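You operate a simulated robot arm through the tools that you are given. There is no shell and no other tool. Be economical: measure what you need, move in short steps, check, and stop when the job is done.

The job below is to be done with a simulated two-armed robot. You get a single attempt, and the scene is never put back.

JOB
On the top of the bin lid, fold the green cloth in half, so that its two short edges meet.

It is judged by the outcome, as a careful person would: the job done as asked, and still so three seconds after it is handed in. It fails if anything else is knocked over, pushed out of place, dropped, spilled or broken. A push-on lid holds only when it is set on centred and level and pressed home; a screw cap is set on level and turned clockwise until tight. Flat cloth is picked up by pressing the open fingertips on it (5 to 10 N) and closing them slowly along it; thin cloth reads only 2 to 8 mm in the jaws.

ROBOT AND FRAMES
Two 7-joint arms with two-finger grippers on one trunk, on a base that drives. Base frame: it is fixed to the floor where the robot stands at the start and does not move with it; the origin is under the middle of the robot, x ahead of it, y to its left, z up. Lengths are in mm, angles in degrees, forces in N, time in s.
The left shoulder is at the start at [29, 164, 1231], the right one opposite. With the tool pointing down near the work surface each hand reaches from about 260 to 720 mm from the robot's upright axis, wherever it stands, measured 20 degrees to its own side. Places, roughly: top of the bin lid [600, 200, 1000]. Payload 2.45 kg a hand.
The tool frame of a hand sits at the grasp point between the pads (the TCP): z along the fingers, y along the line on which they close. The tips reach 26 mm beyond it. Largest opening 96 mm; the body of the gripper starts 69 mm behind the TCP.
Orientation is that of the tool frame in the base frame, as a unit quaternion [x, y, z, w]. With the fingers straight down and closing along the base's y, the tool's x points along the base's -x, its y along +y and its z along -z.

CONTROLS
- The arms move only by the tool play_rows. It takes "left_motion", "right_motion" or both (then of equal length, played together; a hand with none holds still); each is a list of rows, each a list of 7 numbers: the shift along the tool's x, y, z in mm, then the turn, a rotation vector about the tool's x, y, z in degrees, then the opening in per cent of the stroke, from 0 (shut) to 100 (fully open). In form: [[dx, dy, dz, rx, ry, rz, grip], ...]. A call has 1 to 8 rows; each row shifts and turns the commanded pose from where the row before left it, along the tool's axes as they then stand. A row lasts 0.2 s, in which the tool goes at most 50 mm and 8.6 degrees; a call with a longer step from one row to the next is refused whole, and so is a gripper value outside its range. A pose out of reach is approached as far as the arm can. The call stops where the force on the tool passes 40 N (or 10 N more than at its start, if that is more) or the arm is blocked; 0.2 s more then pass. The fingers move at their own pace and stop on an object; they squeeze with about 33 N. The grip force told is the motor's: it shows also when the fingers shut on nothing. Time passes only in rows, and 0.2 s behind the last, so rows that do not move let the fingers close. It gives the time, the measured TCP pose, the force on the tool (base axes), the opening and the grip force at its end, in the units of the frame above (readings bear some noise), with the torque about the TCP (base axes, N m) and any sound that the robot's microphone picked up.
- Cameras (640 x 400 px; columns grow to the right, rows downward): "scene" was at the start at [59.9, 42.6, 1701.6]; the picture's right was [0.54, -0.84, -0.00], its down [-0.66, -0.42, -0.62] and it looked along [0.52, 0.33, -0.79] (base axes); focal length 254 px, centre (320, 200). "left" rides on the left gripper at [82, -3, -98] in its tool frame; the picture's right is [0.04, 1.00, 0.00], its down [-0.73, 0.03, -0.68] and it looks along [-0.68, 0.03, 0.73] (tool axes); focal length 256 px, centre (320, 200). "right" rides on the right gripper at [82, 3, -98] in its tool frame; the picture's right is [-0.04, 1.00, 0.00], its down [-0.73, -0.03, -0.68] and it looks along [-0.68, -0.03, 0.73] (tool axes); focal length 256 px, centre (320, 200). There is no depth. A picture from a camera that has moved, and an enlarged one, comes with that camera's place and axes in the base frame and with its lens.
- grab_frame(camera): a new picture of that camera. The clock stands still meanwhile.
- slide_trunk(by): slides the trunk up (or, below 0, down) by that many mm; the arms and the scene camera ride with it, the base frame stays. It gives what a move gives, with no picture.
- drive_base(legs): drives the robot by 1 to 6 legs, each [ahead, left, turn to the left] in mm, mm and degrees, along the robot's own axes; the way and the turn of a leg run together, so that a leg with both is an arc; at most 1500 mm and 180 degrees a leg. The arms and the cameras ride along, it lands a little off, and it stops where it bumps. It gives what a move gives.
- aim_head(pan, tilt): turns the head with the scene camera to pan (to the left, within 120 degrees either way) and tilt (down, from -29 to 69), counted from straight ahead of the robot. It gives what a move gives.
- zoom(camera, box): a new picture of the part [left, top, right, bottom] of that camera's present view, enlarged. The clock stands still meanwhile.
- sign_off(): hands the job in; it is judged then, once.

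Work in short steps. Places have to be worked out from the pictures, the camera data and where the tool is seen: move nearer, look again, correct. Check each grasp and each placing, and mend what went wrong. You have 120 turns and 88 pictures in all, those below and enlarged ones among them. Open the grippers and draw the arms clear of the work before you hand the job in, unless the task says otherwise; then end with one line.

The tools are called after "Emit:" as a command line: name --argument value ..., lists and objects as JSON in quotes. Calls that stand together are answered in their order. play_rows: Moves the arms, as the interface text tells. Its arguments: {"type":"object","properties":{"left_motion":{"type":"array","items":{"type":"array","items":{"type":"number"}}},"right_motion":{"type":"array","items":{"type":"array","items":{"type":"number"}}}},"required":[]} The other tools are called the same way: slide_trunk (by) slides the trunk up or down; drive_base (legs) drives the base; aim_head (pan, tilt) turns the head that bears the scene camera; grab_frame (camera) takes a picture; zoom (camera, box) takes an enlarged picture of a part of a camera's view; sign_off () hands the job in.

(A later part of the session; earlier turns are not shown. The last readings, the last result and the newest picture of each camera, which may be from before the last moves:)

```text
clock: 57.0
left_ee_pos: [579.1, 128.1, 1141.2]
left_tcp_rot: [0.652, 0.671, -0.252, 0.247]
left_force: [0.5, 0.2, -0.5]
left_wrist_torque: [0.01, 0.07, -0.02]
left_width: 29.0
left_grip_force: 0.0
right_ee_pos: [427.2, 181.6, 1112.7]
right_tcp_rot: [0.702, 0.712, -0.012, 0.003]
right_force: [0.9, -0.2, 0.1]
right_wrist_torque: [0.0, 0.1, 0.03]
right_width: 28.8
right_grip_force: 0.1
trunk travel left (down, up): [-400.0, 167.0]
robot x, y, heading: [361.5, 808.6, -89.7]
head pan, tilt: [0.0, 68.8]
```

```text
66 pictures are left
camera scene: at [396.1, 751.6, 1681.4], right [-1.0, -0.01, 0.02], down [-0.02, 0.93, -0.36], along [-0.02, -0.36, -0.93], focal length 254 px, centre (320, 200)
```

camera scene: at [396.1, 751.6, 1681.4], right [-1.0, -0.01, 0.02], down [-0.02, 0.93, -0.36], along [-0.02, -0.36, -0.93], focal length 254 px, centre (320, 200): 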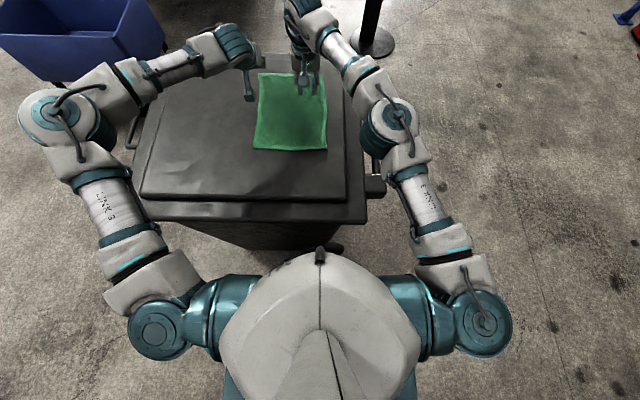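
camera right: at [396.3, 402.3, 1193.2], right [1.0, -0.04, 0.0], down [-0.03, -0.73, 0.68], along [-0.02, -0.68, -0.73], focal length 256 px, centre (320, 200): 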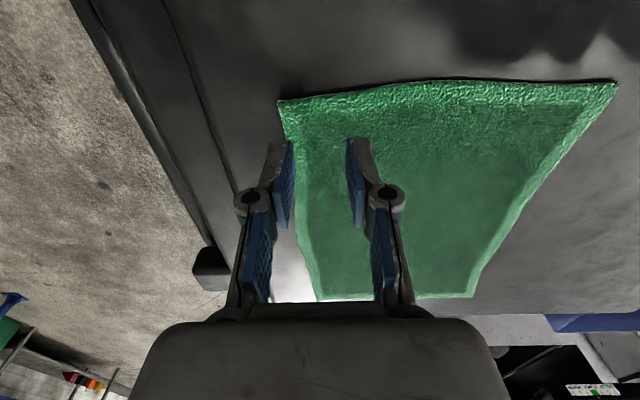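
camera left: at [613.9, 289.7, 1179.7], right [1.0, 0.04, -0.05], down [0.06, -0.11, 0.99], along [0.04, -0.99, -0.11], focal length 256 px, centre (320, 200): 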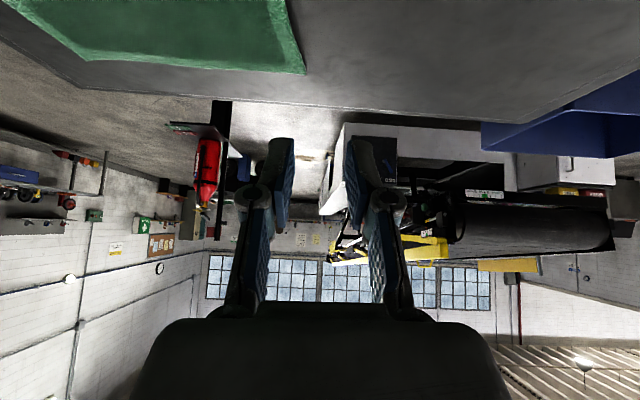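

The bin and cloth haven't moved, but the robot is rocking sideways. Pull the left hand back outboard a bit to unload, un-tilt it, and wait for it to settle.

Emit:
play_rows --left_motion '[[15, 15, -12, 0, 8, 0, 30], [15, 15, -8, 0, 8, 0, 30], [15, 10, -5, 0, 8, 0, 30], [15, 0, 0, 0, 8, 0, 30], [15, 0, 0, 0, 8, 0, 30], [15, 0, 0, 0, 0, 0, 30], [15, 0, 0, 0, 0, 0, 30]]' --right_motion '[[15, -5, 0, 0, 0, 0, 30], [15, -5, 0, 0, 0, 0, 30], [15, -5, 0, 0, 0, 0, 30], [15, 0, 0, 0, 0, 0, 30], [15, 0, 0, 0, 0, 0, 30], [15, 0, 0, 0, 0, 0, 30], [15, 0, 0, 0, 0, 0, 30]]'

Emit:
play_rows --left_motion '[[0, 0, 0, 0, 0, 0, 30], [0, 0, 0, 0, 0, 0, 30], [0, 0, 0, 0, 0, 0, 30], [0, 0, 0, 0, 0, 0, 30], [0, 0, 0, 0, 0, 0, 30], [0, 0, 0, 0, 0, 0, 30]]'

Emit:
play_rows --left_motion '[[0, 0, 0, 0, 0, 0, 30], [0, 0, 0, 0, 0, 0, 30], [0, 0, 0, 0, 0, 0, 30], [0, 0, 0, 0, 0, 0, 30], [0, 0, 0, 0, 0, 0, 30], [0, 0, 0, 0, 0, 0, 30], [0, 0, 0, 0, 0, 0, 30], [0, 0, 0, 0, 0, 0, 30]]'

```text
clock: 58.6
left_ee_pos: [628.0, 249.4, 1125.5]
left_tcp_rot: [0.699, 0.715, -0.015, 0.0]
left_force: [0.7, -0.6, -1.0]
left_wrist_torque: [0.03, 0.08, 0.0]
left_width: 28.7
left_grip_force: 0.0
left hand out of reach, approached as far as the arm can: row 5
right_ee_pos: [417.8, 295.3, 1109.8]
right_tcp_rot: [0.701, 0.713, -0.014, 0.001]
right_force: [0.5, 0.9, 0.0]
right_wrist_torque: [-0.13, 0.08, 0.03]
right_width: 28.8
right_grip_force: 0.0
trunk travel left (down, up): [-400.0, 167.0]
robot x, y, heading: [361.0, 807.1, -89.7]
head pan, tilt: [0.0, 68.8]
```

```text
clock: 60.0
left_ee_pos: [580.7, 247.2, 1134.1]
left_tcp_rot: [0.702, 0.712, -0.005, 0.013]
left_force: [-1.0, -0.6, 0.2]
left_wrist_torque: [0.02, -0.09, -0.02]
left_width: 29.0
left_grip_force: 0.0
right_ee_pos: [371.2, 291.6, 1109.9]
right_tcp_rot: [0.703, 0.711, -0.002, 0.012]
right_force: [-0.1, -0.9, -0.7]
right_wrist_torque: [0.09, -0.09, 0.01]
right_width: 28.7
right_grip_force: 0.0
trunk travel left (down, up): [-400.0, 167.0]
robot x, y, heading: [354.5, 811.1, -89.7]
head pan, tilt: [0.0, 68.8]
```

```text
clock: 61.9
left_ee_pos: [586.5, 247.5, 1134.1]
left_tcp_rot: [0.703, 0.711, -0.005, 0.011]
left_force: [-1.0, 0.7, 0.3]
left_wrist_torque: [-0.02, -0.05, 0.01]
left_width: 28.6
left_grip_force: 0.0
right_ee_pos: [376.0, 293.2, 1110.8]
right_tcp_rot: [0.703, 0.711, -0.003, 0.011]
right_force: [-0.5, -0.5, 0.2]
right_wrist_torque: [0.05, -0.05, -0.03]
right_width: 28.9
right_grip_force: 0.1
trunk travel left (down, up): [-400.0, 167.0]
robot x, y, heading: [356.1, 811.5, -89.4]
head pan, tilt: [0.0, 68.8]
```

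It keeps rocking (±25 mm) without damping. I'll drive back a little (60 mm) to see whether that frees or calms the base.

Emit:
drive_base --legs '[[-60, 0, 0]]'

Emit:
play_rows --left_motion '[[0, 0, 0, 0, 0, 0, 30], [0, 0, 0, 0, 0, 0, 30], [0, 0, 0, 0, 0, 0, 30]]'

Emit:
play_rows --left_motion '[[0, 0, 0, 0, 0, 0, 30], [0, 0, 0, 0, 0, 0, 30], [0, 0, 0, 0, 0, 0, 30], [0, 0, 0, 0, 0, 0, 30]]'

Emit:
play_rows --left_motion '[[0, 0, 0, 0, 0, 0, 30]]'

```text
clock: 62.8
left_ee_pos: [579.7, 301.6, 1131.5]
left_tcp_rot: [0.702, 0.712, -0.001, 0.011]
left_force: [-1.5, 0.3, -0.2]
left_wrist_torque: [0.01, -0.08, -0.05]
left_width: 28.9
left_grip_force: 0.1
right_ee_pos: [368.0, 346.7, 1108.2]
right_tcp_rot: [0.704, 0.71, 0.001, 0.011]
right_force: [-1.1, -1.2, -0.2]
right_wrist_torque: [0.1, -0.08, 0.02]
right_width: 28.8
right_grip_force: 0.1
trunk travel left (down, up): [-400.0, 167.0]
robot x, y, heading: [352.0, 870.7, -89.7]
head pan, tilt: [0.0, 68.8]
```

```text
clock: 63.6
left_ee_pos: [586.8, 314.9, 1137.4]
left_tcp_rot: [0.702, 0.712, -0.008, 0.012]
left_force: [0.2, -0.4, 0.3]
left_wrist_torque: [-0.01, 0.02, 0.0]
left_width: 28.9
left_grip_force: 0.1
right_ee_pos: [376.3, 358.6, 1114.6]
right_tcp_rot: [0.703, 0.711, -0.008, 0.012]
right_force: [0.2, -0.1, 1.3]
right_wrist_torque: [0.0, -0.04, 0.01]
right_width: 28.7
right_grip_force: 0.0
trunk travel left (down, up): [-400.0, 167.0]
robot x, y, heading: [352.7, 867.3, -90.1]
head pan, tilt: [0.0, 68.8]
```

```text
clock: 64.6
left_ee_pos: [576.4, 313.1, 1136.5]
left_tcp_rot: [0.703, 0.711, -0.006, 0.014]
left_force: [-0.2, 0.7, -0.1]
left_wrist_torque: [0.02, -0.05, -0.02]
left_width: 28.9
left_grip_force: 0.1
right_ee_pos: [366.5, 355.1, 1112.3]
right_tcp_rot: [0.704, 0.71, -0.004, 0.014]
right_force: [-0.4, 0.1, -0.2]
right_wrist_torque: [0.08, -0.05, 0.02]
right_width: 28.8
right_grip_force: 0.0
trunk travel left (down, up): [-400.0, 167.0]
robot x, y, heading: [352.6, 872.6, -89.6]
head pan, tilt: [0.0, 68.8]
```

```text
clock: 65.0
left_ee_pos: [597.7, 313.4, 1133.8]
left_tcp_rot: [0.702, 0.713, -0.011, 0.009]
left_force: [0.2, 0.1, -0.6]
left_wrist_torque: [0.0, 0.02, -0.01]
left_width: 28.7
left_grip_force: 0.1
right_ee_pos: [386.5, 357.3, 1112.9]
right_tcp_rot: [0.703, 0.711, -0.009, 0.009]
right_force: [0.2, -0.1, 0.5]
right_wrist_torque: [-0.04, 0.05, -0.01]
right_width: 29.0
right_grip_force: 0.1
trunk travel left (down, up): [-400.0, 167.0]
robot x, y, heading: [352.5, 868.8, -89.4]
head pan, tilt: [0.0, 68.8]
```

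The rocking is decaying (±25 → ±11 mm). I'll wait several seconds.

Emit:
play_rows --left_motion '[[0, 0, 0, 0, 0, 0, 30], [0, 0, 0, 0, 0, 0, 30], [0, 0, 0, 0, 0, 0, 30], [0, 0, 0, 0, 0, 0, 30], [0, 0, 0, 0, 0, 0, 30], [0, 0, 0, 0, 0, 0, 30], [0, 0, 0, 0, 0, 0, 30], [0, 0, 0, 0, 0, 0, 30]]'

Emit:
play_rows --left_motion '[[0, 0, 0, 0, 0, 0, 30], [0, 0, 0, 0, 0, 0, 30], [0, 0, 0, 0, 0, 0, 30], [0, 0, 0, 0, 0, 0, 30], [0, 0, 0, 0, 0, 0, 30], [0, 0, 0, 0, 0, 0, 30], [0, 0, 0, 0, 0, 0, 30], [0, 0, 0, 0, 0, 0, 30]]'

Emit:
play_rows --left_motion '[[0, 0, 0, 0, 0, 0, 30], [0, 0, 0, 0, 0, 0, 30]]'

```text
clock: 66.8
left_ee_pos: [591.8, 314.3, 1135.4]
left_tcp_rot: [0.701, 0.713, -0.009, 0.011]
left_force: [-0.9, 0.1, 0.6]
left_wrist_torque: [0.02, 0.0, -0.01]
left_width: 28.7
left_grip_force: 0.1
right_ee_pos: [379.7, 357.6, 1113.0]
right_tcp_rot: [0.703, 0.711, -0.008, 0.011]
right_force: [1.0, 0.0, 0.1]
right_wrist_torque: [0.01, -0.01, -0.01]
right_width: 28.9
right_grip_force: 0.0
trunk travel left (down, up): [-400.0, 167.0]
robot x, y, heading: [354.4, 870.4, -89.5]
head pan, tilt: [0.0, 68.8]
```

```text
clock: 68.6
left_ee_pos: [584.8, 312.4, 1136.1]
left_tcp_rot: [0.702, 0.712, -0.007, 0.013]
left_force: [-0.2, 0.2, -0.7]
left_wrist_torque: [-0.01, -0.01, 0.01]
left_width: 28.8
left_grip_force: 0.1
right_ee_pos: [375.2, 358.2, 1112.4]
right_tcp_rot: [0.704, 0.71, -0.006, 0.013]
right_force: [-0.4, 0.3, -0.3]
right_wrist_torque: [-0.02, -0.05, -0.02]
right_width: 28.7
right_grip_force: 0.0
trunk travel left (down, up): [-400.0, 167.0]
robot x, y, heading: [350.0, 872.6, -90.1]
head pan, tilt: [0.0, 68.8]
```

```text
clock: 69.2
left_ee_pos: [582.4, 312.8, 1135.4]
left_tcp_rot: [0.703, 0.711, -0.006, 0.013]
left_force: [-0.8, -0.6, 0.6]
left_wrist_torque: [-0.01, -0.05, 0.0]
left_width: 28.7
left_grip_force: 0.0
right_ee_pos: [373.1, 356.9, 1113.7]
right_tcp_rot: [0.704, 0.71, -0.006, 0.013]
right_force: [-0.9, -0.2, 0.1]
right_wrist_torque: [0.04, -0.06, -0.04]
right_width: 28.5
right_grip_force: 0.0
trunk travel left (down, up): [-400.0, 167.0]
robot x, y, heading: [350.3, 870.7, -89.8]
head pan, tilt: [0.0, 68.8]
```

Nearly calm. Drive forward gently 60 mm again, then place the hands above the corners at z≈1065.

Emit:
drive_base --legs '[[30, 0, 0], [28, 0, 0]]'

Emit:
play_rows --left_motion '[[12, -3, 10, 0, 0, 0, 30], [12, -3, 10, 0, 0, 0, 30], [12, -3, 10, 0, 0, 0, 30], [12, -3, 10, 0, 0, 0, 30], [12, -3, 10, 0, 0, 0, 30], [8, -3, 10, 0, 0, 0, 30], [0, 0, 0, 0, 0, 0, 30], [0, 0, 0, 0, 0, 0, 30]]' --right_motion '[[5, 3, 7, 0, 0, 0, 30], [5, 3, 7, 0, 0, 0, 30], [5, 3, 7, 0, 0, 0, 30], [5, 3, 7, 0, 0, 0, 30], [5, 3, 7, 0, 0, 0, 30], [0, 3, 5, 0, 0, 0, 30], [0, 0, 0, 0, 0, 0, 30], [0, 0, 0, 0, 0, 0, 30]]'

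Emit:
play_rows --left_motion '[[0, 0, 0, 0, 0, 0, 30], [0, 0, 0, 0, 0, 0, 30]]'

Emit:
grab_frame --camera "left"

Emit:
grab_frame --camera "right"

```text
clock: 70.5
left_ee_pos: [588.9, 260.6, 1139.9]
left_tcp_rot: [0.701, 0.713, -0.01, 0.013]
left_force: [-0.3, 0.8, 0.7]
left_wrist_torque: [-0.03, -0.01, 0.04]
left_width: 29.1
left_grip_force: 0.1
right_ee_pos: [378.4, 305.5, 1116.9]
right_tcp_rot: [0.702, 0.712, -0.008, 0.015]
right_force: [0.4, 0.2, -0.1]
right_wrist_torque: [0.02, 0.02, 0.04]
right_width: 28.7
right_grip_force: 0.1
trunk travel left (down, up): [-400.0, 167.0]
robot x, y, heading: [354.1, 811.5, -90.0]
head pan, tilt: [0.0, 68.8]
```

```text
clock: 72.3
left_ee_pos: [565.9, 326.9, 1075.6]
left_tcp_rot: [0.702, 0.712, -0.011, 0.014]
left_force: [0.8, 0.0, -0.4]
left_wrist_torque: [0.01, -0.07, 0.01]
left_width: 28.8
left_grip_force: 0.1
right_ee_pos: [396.2, 326.5, 1074.3]
right_tcp_rot: [0.703, 0.711, -0.009, 0.013]
right_force: [0.2, -1.1, 0.0]
right_wrist_torque: [0.01, -0.02, 0.02]
right_width: 28.5
right_grip_force: 0.0
trunk travel left (down, up): [-400.0, 167.0]
robot x, y, heading: [352.9, 811.8, -89.6]
head pan, tilt: [0.0, 68.8]
```

```text
clock: 72.9
left_ee_pos: [568.2, 325.5, 1075.3]
left_tcp_rot: [0.701, 0.713, -0.012, 0.013]
left_force: [0.0, -0.4, -0.5]
left_wrist_torque: [-0.02, -0.02, 0.0]
left_width: 28.9
left_grip_force: 0.1
right_ee_pos: [399.3, 326.7, 1073.7]
right_tcp_rot: [0.702, 0.712, -0.01, 0.011]
right_force: [-0.2, 0.0, 0.3]
right_wrist_torque: [0.03, -0.02, 0.0]
right_width: 28.7
right_grip_force: 0.1
trunk travel left (down, up): [-400.0, 167.0]
robot x, y, heading: [353.0, 809.3, -89.4]
head pan, tilt: [0.0, 68.8]
```

```text
65 pictures are left
camera left: at [563.6, 410.2, 1171.7], right [1.0, 0.06, 0.0], down [0.04, -0.71, 0.7], along [0.04, -0.7, -0.71], focal length 256 px, centre (320, 200)
```

left: 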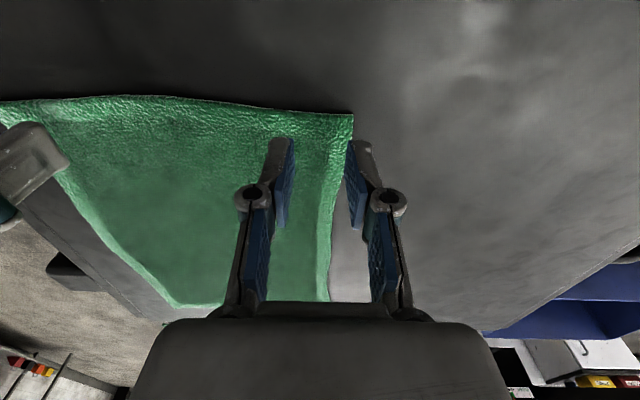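

```text
64 pictures are left
camera right: at [400.9, 410.9, 1169.6], right [1.0, -0.03, 0.0], down [-0.02, -0.71, 0.7], along [-0.02, -0.7, -0.71], focal length 256 px, centre (320, 200)
```

right: 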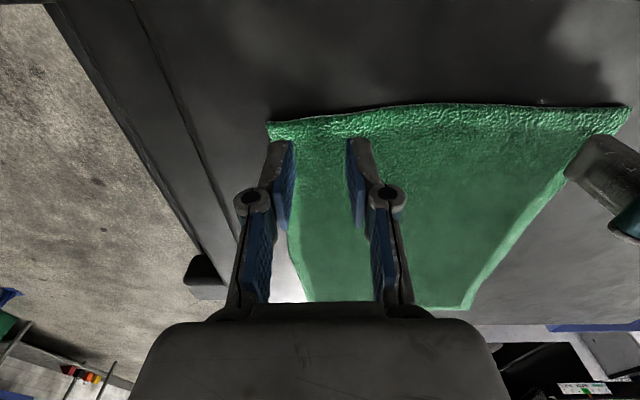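

The fingers sit well at both corners. Small lateral tweak and descend to ~12 mm above expected contact.

Emit:
play_rows --left_motion '[[-1, -4, 8, 0, 0, 0, 30], [-1, -3, 8, 0, 0, 0, 30], [0, 0, 8, 0, 0, 0, 30], [0, 0, 0, 0, 0, 0, 30]]' --right_motion '[[-2, -3, 8, 0, 0, 0, 30], [-1, -2, 8, 0, 0, 0, 30], [0, 0, 8, 0, 0, 0, 30], [0, 0, 0, 0, 0, 0, 30]]'

Emit:
play_rows --left_motion '[[0, 0, 3, 0, 0, 0, 30], [0, 0, 3, 0, 0, 0, 30], [0, 0, 2, 0, 0, 0, 30], [0, 0, 0, 0, 0, 0, 30]]' --right_motion '[[0, 0, 3, 0, 0, 0, 30], [0, 0, 3, 0, 0, 0, 30], [0, 0, 2, 0, 0, 0, 30], [0, 0, 0, 0, 0, 0, 30]]'

```text
clock: 73.9
left_ee_pos: [561.5, 322.3, 1052.9]
left_tcp_rot: [0.702, 0.712, -0.01, 0.013]
left_force: [-0.6, -0.6, 0.7]
left_wrist_torque: [0.04, -0.02, -0.01]
left_width: 28.8
left_grip_force: 0.1
right_ee_pos: [391.9, 321.4, 1050.6]
right_tcp_rot: [0.703, 0.711, -0.01, 0.014]
right_force: [0.9, 0.2, 0.5]
right_wrist_torque: [0.06, -0.05, 0.0]
right_width: 28.7
right_grip_force: 0.0
trunk travel left (down, up): [-400.0, 167.0]
robot x, y, heading: [353.7, 810.7, -89.5]
head pan, tilt: [0.0, 68.8]
```

```text
clock: 74.9
left_ee_pos: [565.7, 324.5, 1045.7]
left_tcp_rot: [0.702, 0.712, -0.011, 0.013]
left_force: [0.3, -0.6, 8.2]
left_wrist_torque: [-0.06, -0.04, -0.02]
left_width: 29.3
left_grip_force: 0.2
right_ee_pos: [395.2, 325.8, 1044.5]
right_tcp_rot: [0.703, 0.711, -0.01, 0.014]
right_force: [2.4, 0.3, 18.8]
right_wrist_torque: [0.11, -0.36, 0.02]
right_width: 30.5
right_grip_force: 0.7
trunk travel left (down, up): [-400.0, 167.0]
robot x, y, heading: [349.7, 812.2, -89.5]
head pan, tilt: [0.0, 68.8]
```

Contact: lid top ≈1019. Left presses 8 N, right 19 N; ease the right, then close slowly.

Emit:
play_rows --left_motion '[[0, 0, 0, 0, 0, 0, 29], [0, 0, 0, 0, 0, 0, 27]]' --right_motion '[[0, 0, -1.2, 0, 0, 0, 29], [0, 0, 0, 0, 0, 0, 27]]'

```text
clock: 75.5
left_ee_pos: [569.7, 323.6, 1043.9]
left_tcp_rot: [0.701, 0.712, -0.014, 0.012]
left_force: [-2.7, 1.4, 17.8]
left_wrist_torque: [0.05, 0.23, 0.0]
left_width: 26.0
left_grip_force: 0.0
right_ee_pos: [399.2, 325.9, 1043.8]
right_tcp_rot: [0.702, 0.712, -0.011, 0.012]
right_force: [2.0, -0.6, 13.2]
right_wrist_torque: [0.04, -0.12, 0.0]
right_width: 27.6
right_grip_force: 0.1
trunk travel left (down, up): [-400.0, 167.0]
robot x, y, heading: [356.3, 806.6, -89.6]
head pan, tilt: [0.0, 68.8]
```

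Slightly heavy on both; ease up 0.8/0.5 mm and continue closing.

Emit:
play_rows --left_motion '[[0, 0, -0.8, 0, 0, 0, 24], [0, 0, 0, 0, 0, 0, 21], [0, 0, 0, 0, 0, 0, 18], [0, 0, 0, 0, 0, 0, 15]]' --right_motion '[[0, 0, -0.5, 0, 0, 0, 24], [0, 0, 0, 0, 0, 0, 21], [0, 0, 0, 0, 0, 0, 18], [0, 0, 0, 0, 0, 0, 15]]'

Emit:
grab_frame --camera "left"

Emit:
grab_frame --camera "right"

```text
clock: 76.5
left_ee_pos: [570.3, 324.9, 1045.6]
left_tcp_rot: [0.702, 0.712, -0.014, 0.012]
left_force: [-8.5, -0.9, 19.9]
left_wrist_torque: [0.09, 0.4, 0.03]
left_width: 14.1
left_grip_force: 6.2
right_ee_pos: [398.3, 324.4, 1044.6]
right_tcp_rot: [0.703, 0.711, -0.012, 0.012]
right_force: [3.4, 1.0, 8.4]
right_wrist_torque: [-0.03, -0.12, 0.02]
right_width: 15.6
right_grip_force: 1.3
trunk travel left (down, up): [-400.0, 167.0]
robot x, y, heading: [354.6, 813.2, -89.8]
head pan, tilt: [0.0, 68.8]
```

```text
63 pictures are left
camera left: at [564.6, 408.5, 1141.8], right [1.0, 0.06, 0.0], down [0.04, -0.71, 0.71], along [0.04, -0.7, -0.71], focal length 256 px, centre (320, 200)
```

left: 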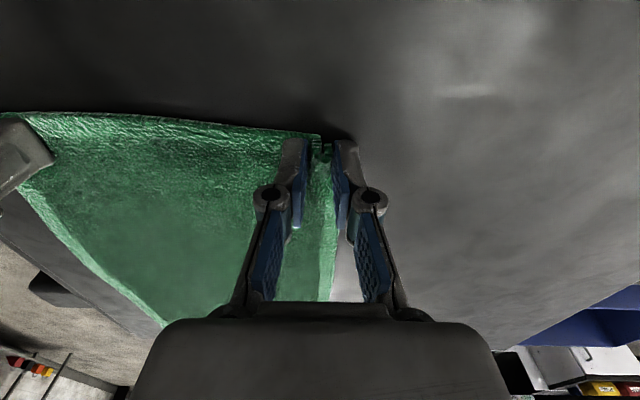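

```text
62 pictures are left
camera right: at [400.6, 410.3, 1140.0], right [1.0, -0.03, 0.0], down [-0.02, -0.71, 0.7], along [-0.02, -0.7, -0.71], focal length 256 px, centre (320, 200)
```

right: 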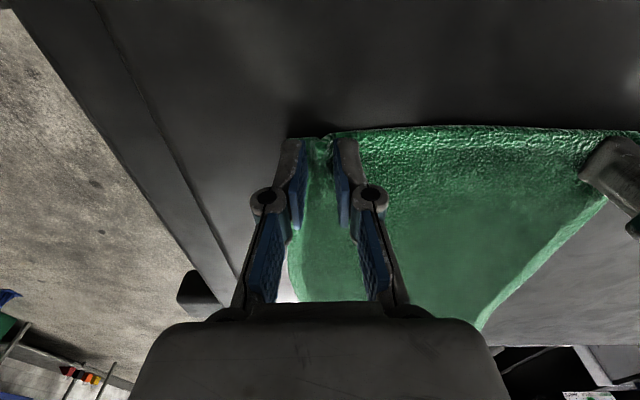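

Cloth is gathering between the jaws on both hands. Continue closing, easing the left slightly.

Emit:
play_rows --left_motion '[[0, 0, -0.6, 0, 0, 0, 12], [0, 0, 0, 0, 0, 0, 9], [0, 0, 0, 0, 0, 0, 6], [0, 0, 0, 0, 0, 0, 3], [0, 0, 0, 0, 0, 0, 0], [0, 0, 0, 0, 0, 0, 0], [0, 0, 0, 0, 0, 0, 0]]' --right_motion '[[0, 0, 0, 0, 0, 0, 12], [0, 0, 0, 0, 0, 0, 9], [0, 0, 0, 0, 0, 0, 6], [0, 0, 0, 0, 0, 0, 3], [0, 0, 0, 0, 0, 0, 0], [0, 0, 0, 0, 0, 0, 0], [0, 0, 0, 0, 0, 0, 0]]'

Emit:
grab_frame --camera "left"

Emit:
grab_frame --camera "right"

```text
clock: 78.1
left_ee_pos: [570.7, 323.7, 1044.8]
left_tcp_rot: [0.701, 0.713, -0.014, 0.012]
left_force: [-13.8, 1.3, 8.2]
left_wrist_torque: [0.03, 0.44, -0.02]
left_width: 4.6
left_grip_force: 32.4
right_ee_pos: [399.2, 325.1, 1045.1]
right_tcp_rot: [0.702, 0.712, -0.011, 0.012]
right_force: [13.3, 1.5, 6.8]
right_wrist_torque: [0.05, -0.39, 0.06]
right_width: 3.5
right_grip_force: 33.1
trunk travel left (down, up): [-400.0, 167.0]
robot x, y, heading: [352.2, 813.1, -89.8]
head pan, tilt: [0.0, 68.8]
```

```text
61 pictures are left
camera left: at [565.8, 408.2, 1141.8], right [1.0, 0.06, 0.0], down [0.04, -0.71, 0.7], along [0.04, -0.7, -0.71], focal length 256 px, centre (320, 200)
```

left: 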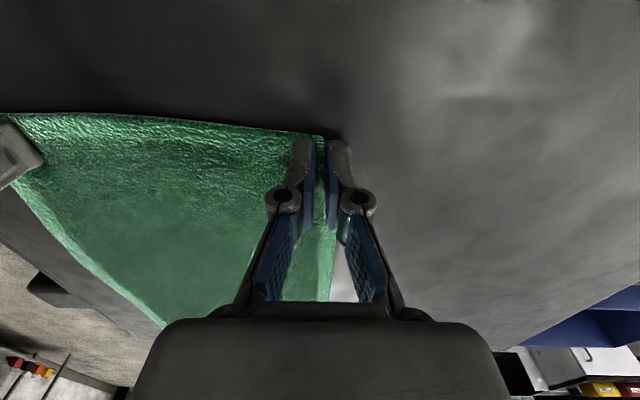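

```text
60 pictures are left
camera right: at [401.5, 409.8, 1140.0], right [1.0, -0.03, 0.0], down [-0.02, -0.71, 0.7], along [-0.02, -0.7, -0.71], focal length 256 px, centre (320, 200)
```

right: 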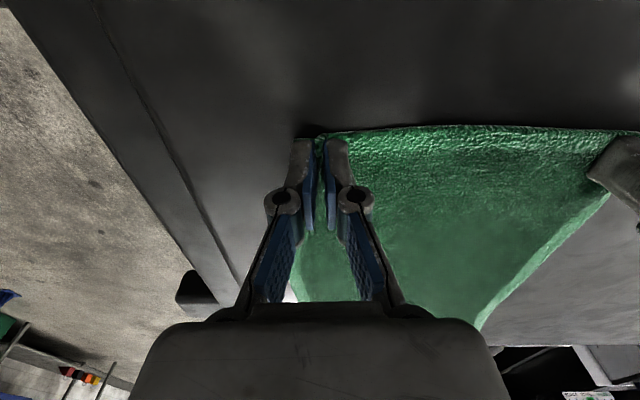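

Both corners are gripped (4.6 and 3.5 mm, 33 N), with the edge taut at ~13 N between hands. Relax it by bringing hands together a bit, lift 4 mm, and drag the cloth straight toward the robot by ~130 mm for reach.

Emit:
play_rows --left_motion '[[0, -2, -2, 0, 0, 0, 0], [0, -1, -2, 0, 0, 0, 0], [0, 0, 0, 0, 0, 0, 0]]' --right_motion '[[0, 2, -2, 0, 0, 0, 0], [0, 1, -2, 0, 0, 0, 0], [0, 0, 0, 0, 0, 0, 0]]'

Emit:
play_rows --left_motion '[[15, 0, 0, 0, 0, 0, 0], [15, 0, 0, 0, 0, 0, 0], [15, 0, 0, 0, 0, 0, 0], [15, 0, 0, 0, 0, 0, 0]]' --right_motion '[[15, 0, 0, 0, 0, 0, 0], [15, 0, 0, 0, 0, 0, 0], [15, 0, 0, 0, 0, 0, 0], [15, 0, 0, 0, 0, 0, 0]]'

Emit:
grab_frame --camera "scene"

```text
clock: 78.9
left_ee_pos: [568.2, 322.1, 1047.6]
left_tcp_rot: [0.701, 0.713, -0.013, 0.011]
left_force: [-5.7, -0.5, 0.6]
left_wrist_torque: [-0.01, 0.17, -0.02]
left_width: 4.5
left_grip_force: 32.9
right_ee_pos: [401.9, 323.2, 1047.5]
right_tcp_rot: [0.703, 0.711, -0.011, 0.011]
right_force: [5.8, -0.2, 0.4]
right_wrist_torque: [-0.03, -0.1, 0.01]
right_width: 3.3
right_grip_force: 32.5
trunk travel left (down, up): [-400.0, 167.0]
robot x, y, heading: [354.1, 811.7, -89.4]
head pan, tilt: [0.0, 68.8]
```

```text
clock: 79.9
left_ee_pos: [567.2, 381.6, 1046.6]
left_tcp_rot: [0.701, 0.713, -0.013, 0.012]
left_force: [-5.1, -0.4, 2.1]
left_wrist_torque: [-0.04, 0.15, -0.02]
left_width: 4.5
left_grip_force: 32.8
right_ee_pos: [401.9, 386.8, 1046.1]
right_tcp_rot: [0.703, 0.711, -0.011, 0.011]
right_force: [5.0, 0.3, 1.3]
right_wrist_torque: [-0.01, -0.1, -0.01]
right_width: 4.1
right_grip_force: 34.4
trunk travel left (down, up): [-400.0, 167.0]
robot x, y, heading: [353.7, 813.3, -89.8]
head pan, tilt: [0.0, 68.8]
```

```text
59 pictures are left
camera scene: at [353.7, 757.3, 1682.1], right [-1.0, -0.01, 0.0], down [-0.01, 0.93, -0.36], along [0.0, -0.36, -0.93], focal length 254 px, centre (320, 200)
```

scene: 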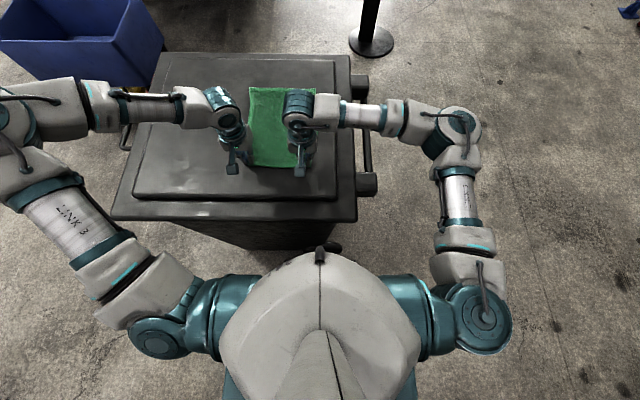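

The cloth follows nicely. Pull another 70 mm (plate edge is at y≈500).

Emit:
play_rows --left_motion '[[14, 0, 0, 0, 0, 0, 0], [14, 0, 0, 0, 0, 0, 0], [14, 0, 0, 0, 0, 0, 0], [14, 0, 0, 0, 0, 0, 0], [14, 0, 0, 0, 0, 0, 0]]' --right_motion '[[14, 0, 0, 0, 0, 0, 0], [14, 0, 0, 0, 0, 0, 0], [14, 0, 0, 0, 0, 0, 0], [14, 0, 0, 0, 0, 0, 0], [10, 0, 0, 0, 0, 0, 0]]'

Emit:
zoom --camera "scene" --box '[160, 60, 400, 210]'

```text
clock: 81.1
left_ee_pos: [564.4, 452.9, 1044.9]
left_tcp_rot: [0.702, 0.712, -0.014, 0.012]
left_force: [-2.9, -5.7, 24.2]
left_wrist_torque: [-0.11, 0.22, 0.02]
left_width: 4.4
left_grip_force: 32.9
right_ee_pos: [399.9, 453.3, 1044.6]
right_tcp_rot: [0.703, 0.711, -0.012, 0.011]
right_force: [2.2, 1.4, 7.2]
right_wrist_torque: [0.01, -0.04, 0.05]
right_width: 3.3
right_grip_force: 33.7
trunk travel left (down, up): [-400.0, 167.0]
robot x, y, heading: [355.2, 811.3, -89.5]
head pan, tilt: [0.0, 68.8]
```

```text
2.67 times, centred on (280, 135) of scene
camera zoom: at [351.9, 758.8, 1682.4], right [-1.0, -0.01, 0.0], down [-0.01, 0.93, -0.36], along [0.0, -0.36, -0.93], focal length 678 px, centre (427, 373)
```

zoom: 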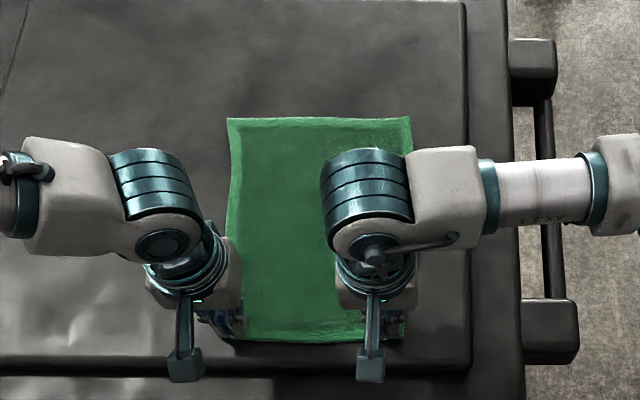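

The cloth now spans y≈169–466, x≈375–599. My grip overlaps the edge by ~24 mm, which would leave a turned-back strip after folding; I'll release and re-grip with only ~8 mm overlap.

Emit:
play_rows --left_motion '[[0, 0, -1, 0, 0, 0, 10], [0, 0, 0, 0, 0, 0, 20], [0, 0, 0, 0, 0, 0, 30], [0, 0, 0, 0, 0, 0, 30], [0, 0, -12, 0, 0, 0, 30], [0, 0, -12, 0, 0, 0, 30], [0, 0, 0, 0, 0, 0, 30]]' --right_motion '[[0, 0, 0, 0, 0, 0, 10], [0, 0, 0, 0, 0, 0, 20], [0, 0, 0, 0, 0, 0, 30], [0, 0, 0, 0, 0, 0, 30], [0, 0, -12, 0, 0, 0, 30], [0, 0, -12, 0, 0, 0, 30], [0, 0, 0, 0, 0, 0, 30]]'

Emit:
grab_frame --camera "left"

Emit:
grab_frame --camera "right"

```text
clock: 82.7
left_ee_pos: [564.2, 452.3, 1068.0]
left_tcp_rot: [0.701, 0.713, -0.013, 0.01]
left_force: [-0.5, 0.4, 0.3]
left_wrist_torque: [0.02, 0.01, 0.02]
left_width: 28.9
left_grip_force: 0.0
right_ee_pos: [400.0, 450.1, 1067.8]
right_tcp_rot: [0.704, 0.71, -0.01, 0.011]
right_force: [0.9, -0.7, 0.1]
right_wrist_torque: [-0.01, -0.01, -0.03]
right_width: 28.6
right_grip_force: 0.0
trunk travel left (down, up): [-400.0, 167.0]
robot x, y, heading: [355.2, 808.2, -89.4]
head pan, tilt: [0.0, 68.8]
```

```text
57 pictures are left
camera left: at [559.0, 536.7, 1165.1], right [1.0, 0.06, 0.0], down [0.04, -0.71, 0.7], along [0.04, -0.7, -0.71], focal length 256 px, centre (320, 200)
```

left: 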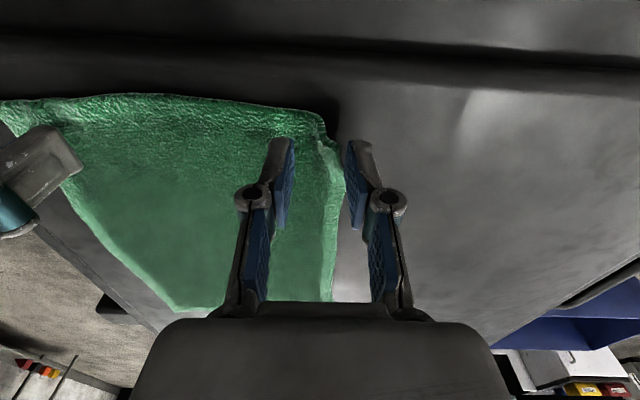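

```text
56 pictures are left
camera right: at [402.3, 535.3, 1163.1], right [1.0, -0.03, 0.0], down [-0.02, -0.71, 0.7], along [-0.02, -0.7, -0.71], focal length 256 px, centre (320, 200)
```

right: 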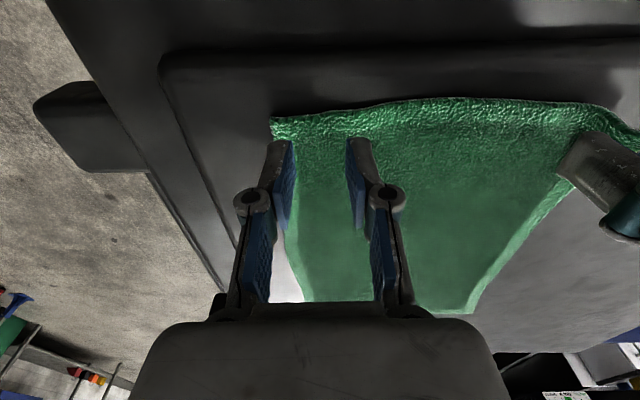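

Emit:
zoom --camera "left" --box '[240, 80, 400, 230]'

Emit:
zoom --camera "right" --box '[240, 80, 400, 230]'

```text
2.67 times, centred on (320, 155) of left
camera zoom: at [559.0, 536.7, 1165.1], right [1.0, 0.06, 0.0], down [0.04, -0.71, 0.7], along [0.04, -0.7, -0.71], focal length 683 px, centre (320, 320)
```

zoom: 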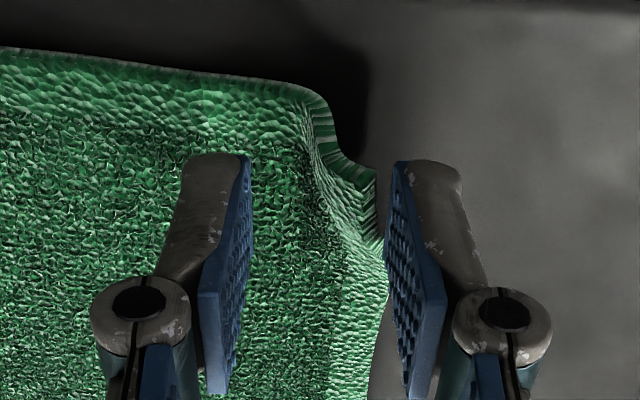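

```text
2.67 times, centred on (320, 155) of right
camera zoom: at [402.3, 535.3, 1163.1], right [1.0, -0.03, 0.0], down [-0.02, -0.71, 0.7], along [-0.02, -0.7, -0.71], focal length 683 px, centre (320, 320)
```

zoom: 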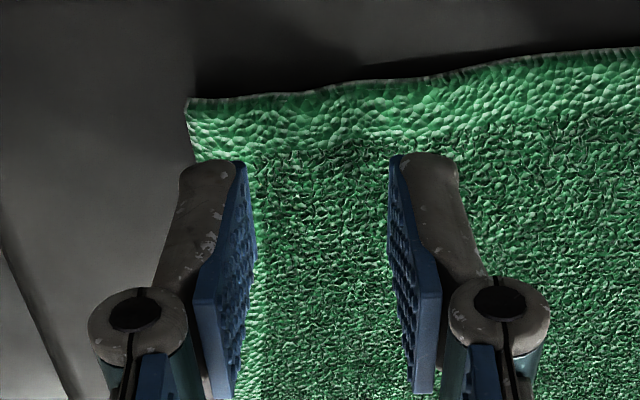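

Corner D is flat; corner A got a bit tucked under, which should hang free once lifted. Re-grip nearer the edge (shift +16 mm in y; left 9 mm inboard).

Emit:
play_rows --left_motion '[[8, -5, 0, 0, 0, 0, 30], [8, -4, 0, 0, 0, 0, 30], [0, 0, 10, 0, 0, 0, 30], [0, 0, 9, 0, 0, 0, 30], [0, 0, 0, 0, 0, 0, 30]]' --right_motion '[[8, 0, 0, 0, 0, 0, 30], [8, 0, 0, 0, 0, 0, 30], [0, 0, 10, 0, 0, 0, 30], [0, 0, 9, 0, 0, 0, 30], [0, 0, 0, 0, 0, 0, 30]]'

Emit:
zoom --camera "left" --box '[240, 80, 400, 230]'

Emit:
zoom --camera "right" --box '[240, 80, 400, 230]'

```text
clock: 83.9
left_ee_pos: [556.5, 468.5, 1050.3]
left_tcp_rot: [0.701, 0.713, -0.013, 0.011]
left_force: [1.1, -0.6, -0.1]
left_wrist_torque: [-0.02, 0.0, 0.05]
left_width: 28.7
left_grip_force: 0.0
right_ee_pos: [402.0, 467.7, 1047.6]
right_tcp_rot: [0.703, 0.711, -0.011, 0.011]
right_force: [0.0, -0.6, -0.3]
right_wrist_torque: [-0.02, -0.02, 0.0]
right_width: 28.9
right_grip_force: 0.0
trunk travel left (down, up): [-400.0, 167.0]
robot x, y, heading: [354.1, 809.1, -89.5]
head pan, tilt: [0.0, 68.8]
```

```text
2.67 times, centred on (320, 155) of left
camera zoom: at [551.8, 552.6, 1146.2], right [1.0, 0.06, 0.0], down [0.04, -0.71, 0.7], along [0.04, -0.7, -0.71], focal length 683 px, centre (320, 320)
```

zoom: 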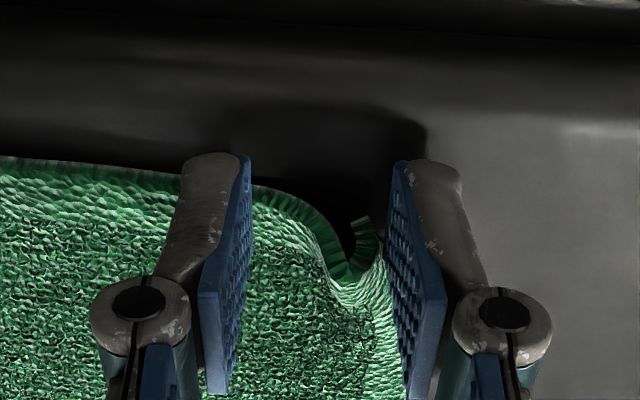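

```text
2.67 times, centred on (320, 155) of right
camera zoom: at [402.6, 551.9, 1142.7], right [1.0, -0.03, 0.0], down [-0.02, -0.71, 0.7], along [-0.02, -0.7, -0.71], focal length 683 px, centre (320, 320)
```

zoom: 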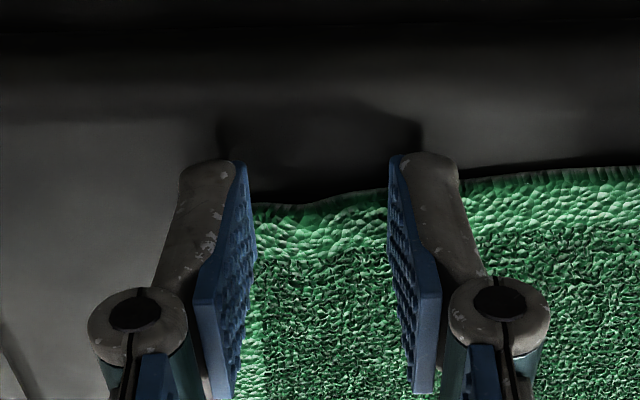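

Right is well placed (~8 mm overlap). Left's corner still has a gather hump; I'll flatten it by pressing nearly-closed fingers on it and opening them to spread.

Emit:
play_rows --left_motion '[[0, 0, -15, 0, 0, 0, 20], [-9, 6, 0, 0, 0, 0, 12], [-8, 6, 0, 0, 0, 0, 12], [0, 0, 10, 0, 0, 0, 12], [0, 0, 8, 0, 0, 0, 12], [0, 0, 0, 0, 0, 0, 12]]'

Emit:
play_rows --left_motion '[[0, 0, 1.5, 0, 0, 0, 12], [0, 0, 0, 0, 0, 0, 12]]'

```text
clock: 85.3
left_ee_pos: [569.3, 450.0, 1047.4]
left_tcp_rot: [0.702, 0.712, -0.013, 0.011]
left_force: [-0.7, 0.0, 0.8]
left_wrist_torque: [0.0, 0.03, 0.02]
left_width: 11.6
left_grip_force: 0.3
right_ee_pos: [400.7, 466.7, 1046.5]
right_tcp_rot: [0.702, 0.712, -0.011, 0.012]
right_force: [0.1, -0.7, -0.4]
right_wrist_torque: [0.01, -0.01, -0.02]
right_width: 29.0
right_grip_force: 0.0
trunk travel left (down, up): [-400.0, 167.0]
robot x, y, heading: [354.1, 814.7, -89.7]
head pan, tilt: [0.0, 68.8]
```

```text
clock: 85.9
left_ee_pos: [570.3, 450.3, 1046.0]
left_tcp_rot: [0.701, 0.713, -0.013, 0.011]
left_force: [-1.0, 0.8, 1.9]
left_wrist_torque: [-0.02, 0.01, -0.02]
left_width: 11.7
left_grip_force: 0.4
right_ee_pos: [401.1, 467.1, 1046.7]
right_tcp_rot: [0.703, 0.711, -0.01, 0.012]
right_force: [0.3, 0.4, 0.2]
right_wrist_torque: [0.0, -0.05, -0.01]
right_width: 28.4
right_grip_force: 0.1
trunk travel left (down, up): [-400.0, 167.0]
robot x, y, heading: [353.0, 812.3, -89.6]
head pan, tilt: [0.0, 68.8]
```

Barely touching; press 1 mm more and open slowly while also dragging slightly toward the robot (+y) to pull the corner out.

Emit:
play_rows --left_motion '[[0, 0, 0.8, 0, 0, 0, 12], [1, 0, 0, 0, 0, 0, 20], [2, 1, 0, 0, 0, 0, 28], [2, 1, 0, 0, 0, 0, 36], [2, 1, 0, 0, 0, 0, 44], [0, 0, -12, 0, 0, 0, 44], [0, 0, -12, 0, 0, 0, 40], [0, 0, 0, 0, 0, 0, 30]]'

Emit:
zoom --camera "left" --box '[240, 80, 400, 230]'

```text
clock: 87.7
left_ee_pos: [570.0, 457.2, 1069.3]
left_tcp_rot: [0.701, 0.713, -0.013, 0.011]
left_force: [-0.4, -0.1, 0.5]
left_wrist_torque: [0.02, -0.02, 0.01]
left_width: 28.7
left_grip_force: 0.1
right_ee_pos: [400.0, 467.1, 1048.0]
right_tcp_rot: [0.703, 0.711, -0.012, 0.011]
right_force: [0.7, 0.0, -0.4]
right_wrist_torque: [-0.01, -0.02, 0.01]
right_width: 28.7
right_grip_force: 0.1
trunk travel left (down, up): [-400.0, 167.0]
robot x, y, heading: [353.9, 810.2, -89.6]
head pan, tilt: [0.0, 68.8]
```

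```text
2.67 times, centred on (320, 155) of left
camera zoom: at [564.9, 542.6, 1165.5], right [1.0, 0.06, 0.0], down [0.04, -0.71, 0.7], along [0.04, -0.7, -0.71], focal length 683 px, centre (320, 320)
```

zoom: 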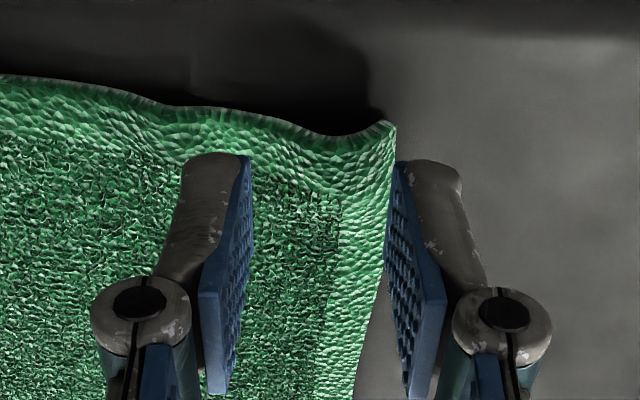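

The corner is flat again (A≈(586,465)). Position the left hand at (557,467) and bring both to contact.

Emit:
play_rows --left_motion '[[5, -6, 0, 0, 0, 0, 30], [5, -7, 0, 0, 0, 0, 30], [0, 0, 10, 0, 0, 0, 30], [0, 0, 10, 0, 0, 0, 30], [0, 0, 3, 0, 0, 0, 30], [0, 0, 0, 0, 0, 0, 30]]' --right_motion '[[0, 0, 0, 0, 0, 0, 30], [0, 0, 0, 0, 0, 0, 30], [0, 0, 0, 0, 0, 0, 30], [0, 0, 0, 0, 0, 0, 30], [0, 0, 2, 0, 0, 0, 30], [0, 0, 0, 0, 0, 0, 30]]'

Emit:
zoom --camera "left" --box '[240, 80, 400, 230]'

```text
clock: 89.1
left_ee_pos: [557.1, 467.7, 1046.5]
left_tcp_rot: [0.702, 0.712, -0.014, 0.012]
left_force: [-0.2, 0.6, 4.1]
left_wrist_torque: [-0.06, -0.03, 0.04]
left_width: 29.2
left_grip_force: 0.3
right_ee_pos: [400.8, 466.0, 1045.5]
right_tcp_rot: [0.703, 0.711, -0.011, 0.011]
right_force: [-0.4, 0.9, 0.3]
right_wrist_torque: [-0.01, -0.03, 0.01]
right_width: 28.7
right_grip_force: 0.1
trunk travel left (down, up): [-400.0, 167.0]
robot x, y, heading: [350.8, 811.9, -89.4]
head pan, tilt: [0.0, 68.8]
```

```text
2.67 times, centred on (320, 155) of left
camera zoom: at [552.6, 552.8, 1142.7], right [1.0, 0.06, 0.0], down [0.04, -0.71, 0.7], along [0.04, -0.7, -0.71], focal length 683 px, centre (320, 320)
```

zoom: 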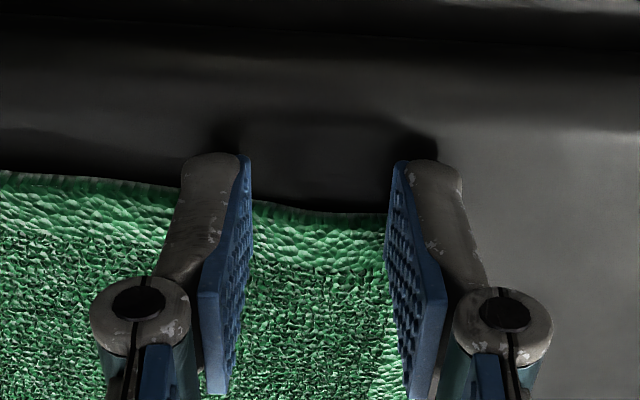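

Good overlap on both. Press a touch more and close slowly.

Emit:
play_rows --left_motion '[[0, 0, 0.6, 0, 0, 0, 29], [0, 0, 0, 0, 0, 0, 27]]' --right_motion '[[0, 0, 1.5, 0, 0, 0, 29], [0, 0, 0, 0, 0, 0, 27]]'

```text
clock: 89.7
left_ee_pos: [558.5, 466.9, 1046.9]
left_tcp_rot: [0.701, 0.712, -0.013, 0.012]
left_force: [-0.3, -0.9, 5.3]
left_wrist_torque: [-0.04, 0.01, 0.01]
left_width: 25.1
left_grip_force: 0.0
right_ee_pos: [401.8, 467.3, 1044.8]
right_tcp_rot: [0.703, 0.711, -0.012, 0.012]
right_force: [-0.4, -0.4, 4.5]
right_wrist_torque: [-0.03, 0.02, 0.03]
right_width: 25.5
right_grip_force: 0.1
trunk travel left (down, up): [-400.0, 167.0]
robot x, y, heading: [353.7, 810.6, -89.5]
head pan, tilt: [0.0, 68.8]
```

Emit:
play_rows --left_motion '[[0, 0, 0.4, 0, 0, 0, 24], [0, 0, 0, 0, 0, 0, 21], [0, 0, 0, 0, 0, 0, 18], [0, 0, 0, 0, 0, 0, 15]]' --right_motion '[[0, 0, 0.5, 0, 0, 0, 24], [0, 0, 0, 0, 0, 0, 21], [0, 0, 0, 0, 0, 0, 18], [0, 0, 0, 0, 0, 0, 15]]'

Emit:
zoom --camera "left" --box '[240, 80, 400, 230]'

Emit:
zoom --camera "right" --box '[240, 80, 400, 230]'

```text
clock: 90.7
left_ee_pos: [557.3, 468.2, 1045.5]
left_tcp_rot: [0.701, 0.713, -0.014, 0.01]
left_force: [-0.3, -0.7, 9.8]
left_wrist_torque: [-0.09, 0.02, 0.0]
left_width: 13.8
left_grip_force: 0.0
right_ee_pos: [402.1, 465.9, 1045.6]
right_tcp_rot: [0.703, 0.711, -0.011, 0.011]
right_force: [-0.1, 0.5, 2.6]
right_wrist_torque: [-0.02, -0.01, -0.02]
right_width: 14.1
right_grip_force: 0.1
trunk travel left (down, up): [-400.0, 167.0]
robot x, y, heading: [355.8, 812.9, -89.6]
head pan, tilt: [0.0, 68.8]
```

```text
2.67 times, centred on (320, 155) of left
camera zoom: at [553.0, 553.2, 1142.0], right [1.0, 0.06, 0.0], down [0.04, -0.71, 0.7], along [0.04, -0.7, -0.71], focal length 683 px, centre (320, 320)
```

zoom: 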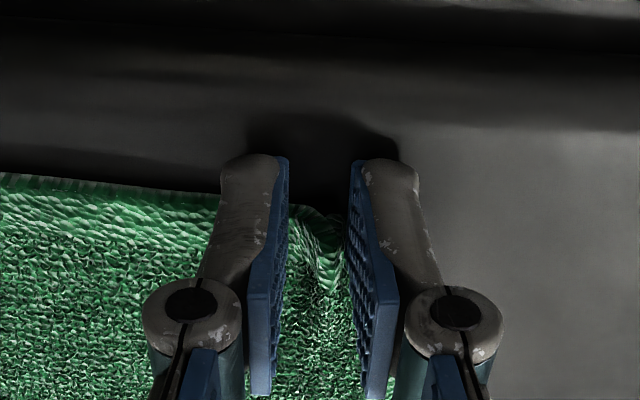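

```text
2.67 times, centred on (320, 155) of right
camera zoom: at [403.4, 550.9, 1140.3], right [1.0, -0.03, 0.0], down [-0.02, -0.71, 0.7], along [-0.02, -0.7, -0.71], focal length 683 px, centre (320, 320)
```

zoom: 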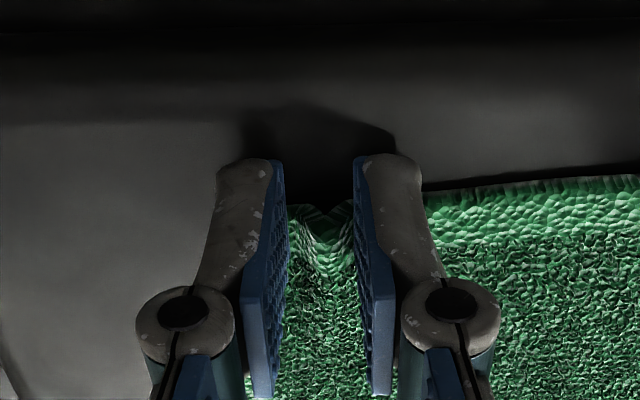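

Both ridges form. Press the right 0.8 mm more and finish closing.

Emit:
play_rows --left_motion '[[0, 0, 0, 0, 0, 0, 12], [0, 0, 0, 0, 0, 0, 9], [0, 0, 0, 0, 0, 0, 6], [0, 0, 0, 0, 0, 0, 3], [0, 0, 0, 0, 0, 0, 0], [0, 0, 0, 0, 0, 0, 0], [0, 0, 0, 0, 0, 0, 0]]' --right_motion '[[0, 0, 0.8, 0, 0, 0, 12], [0, 0, 0, 0, 0, 0, 9], [0, 0, 0, 0, 0, 0, 6], [0, 0, 0, 0, 0, 0, 3], [0, 0, 0, 0, 0, 0, 0], [0, 0, 0, 0, 0, 0, 0], [0, 0, 0, 0, 0, 0, 0]]'

Emit:
play_rows --left_motion '[[0, -2, -8, 0, 0, 0, 0], [0, 0, -10, 0, 0, 0, 0], [-4, 0, -12, 0, 0, 0, 0], [-5, 0, -12, 0, 0, 0, 0]]' --right_motion '[[0, 2, -8, 0, 0, 0, 0], [0, 0, -10, 0, 0, 0, 0], [-4, 0, -12, 0, 0, 0, 0], [-5, 0, -12, 0, 0, 0, 0]]'

Emit:
grab_frame --camera "left"

Emit:
grab_frame --camera "right"

```text
clock: 92.3
left_ee_pos: [557.1, 467.0, 1045.4]
left_tcp_rot: [0.701, 0.713, -0.013, 0.012]
left_force: [-4.2, 0.4, 3.6]
left_wrist_torque: [-0.07, 0.07, -0.02]
left_width: 3.1
left_grip_force: 32.4
right_ee_pos: [403.0, 465.3, 1044.4]
right_tcp_rot: [0.703, 0.711, -0.011, 0.011]
right_force: [4.7, 0.0, 4.8]
right_wrist_torque: [-0.03, -0.11, 0.02]
right_width: 3.0
right_grip_force: 32.2
trunk travel left (down, up): [-400.0, 167.0]
robot x, y, heading: [352.6, 812.7, -89.6]
head pan, tilt: [0.0, 68.8]
```

```text
clock: 93.3
left_ee_pos: [556.1, 460.1, 1088.8]
left_tcp_rot: [0.701, 0.713, -0.013, 0.011]
left_force: [-0.1, -0.7, 0.0]
left_wrist_torque: [0.03, -0.01, -0.03]
left_width: 3.3
left_grip_force: 32.1
right_ee_pos: [406.4, 459.2, 1085.9]
right_tcp_rot: [0.703, 0.711, -0.011, 0.012]
right_force: [0.0, -0.8, 0.1]
right_wrist_torque: [-0.01, 0.03, 0.02]
right_width: 2.8
right_grip_force: 32.4
trunk travel left (down, up): [-400.0, 167.0]
robot x, y, heading: [351.8, 810.4, -89.9]
head pan, tilt: [0.0, 68.8]
```

```text
47 pictures are left
camera left: at [551.0, 544.8, 1185.2], right [1.0, 0.06, 0.0], down [0.04, -0.71, 0.7], along [0.04, -0.7, -0.71], focal length 256 px, centre (320, 200)
```

left: 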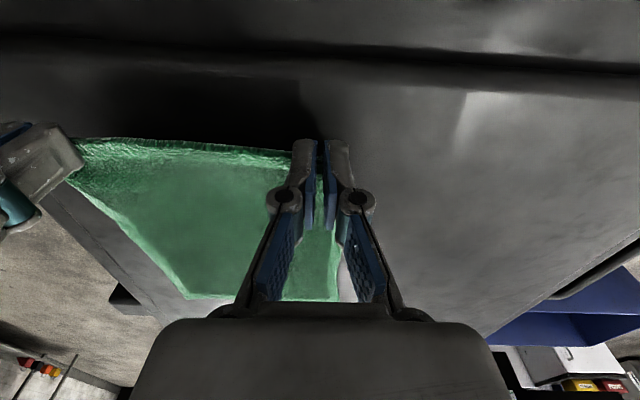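

```text
46 pictures are left
camera right: at [407.3, 544.1, 1180.6], right [1.0, -0.03, 0.0], down [-0.02, -0.71, 0.7], along [-0.02, -0.7, -0.71], focal length 256 px, centre (320, 200)
```

right: 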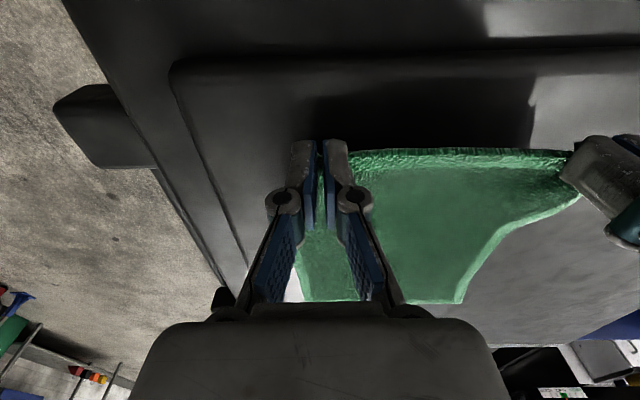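

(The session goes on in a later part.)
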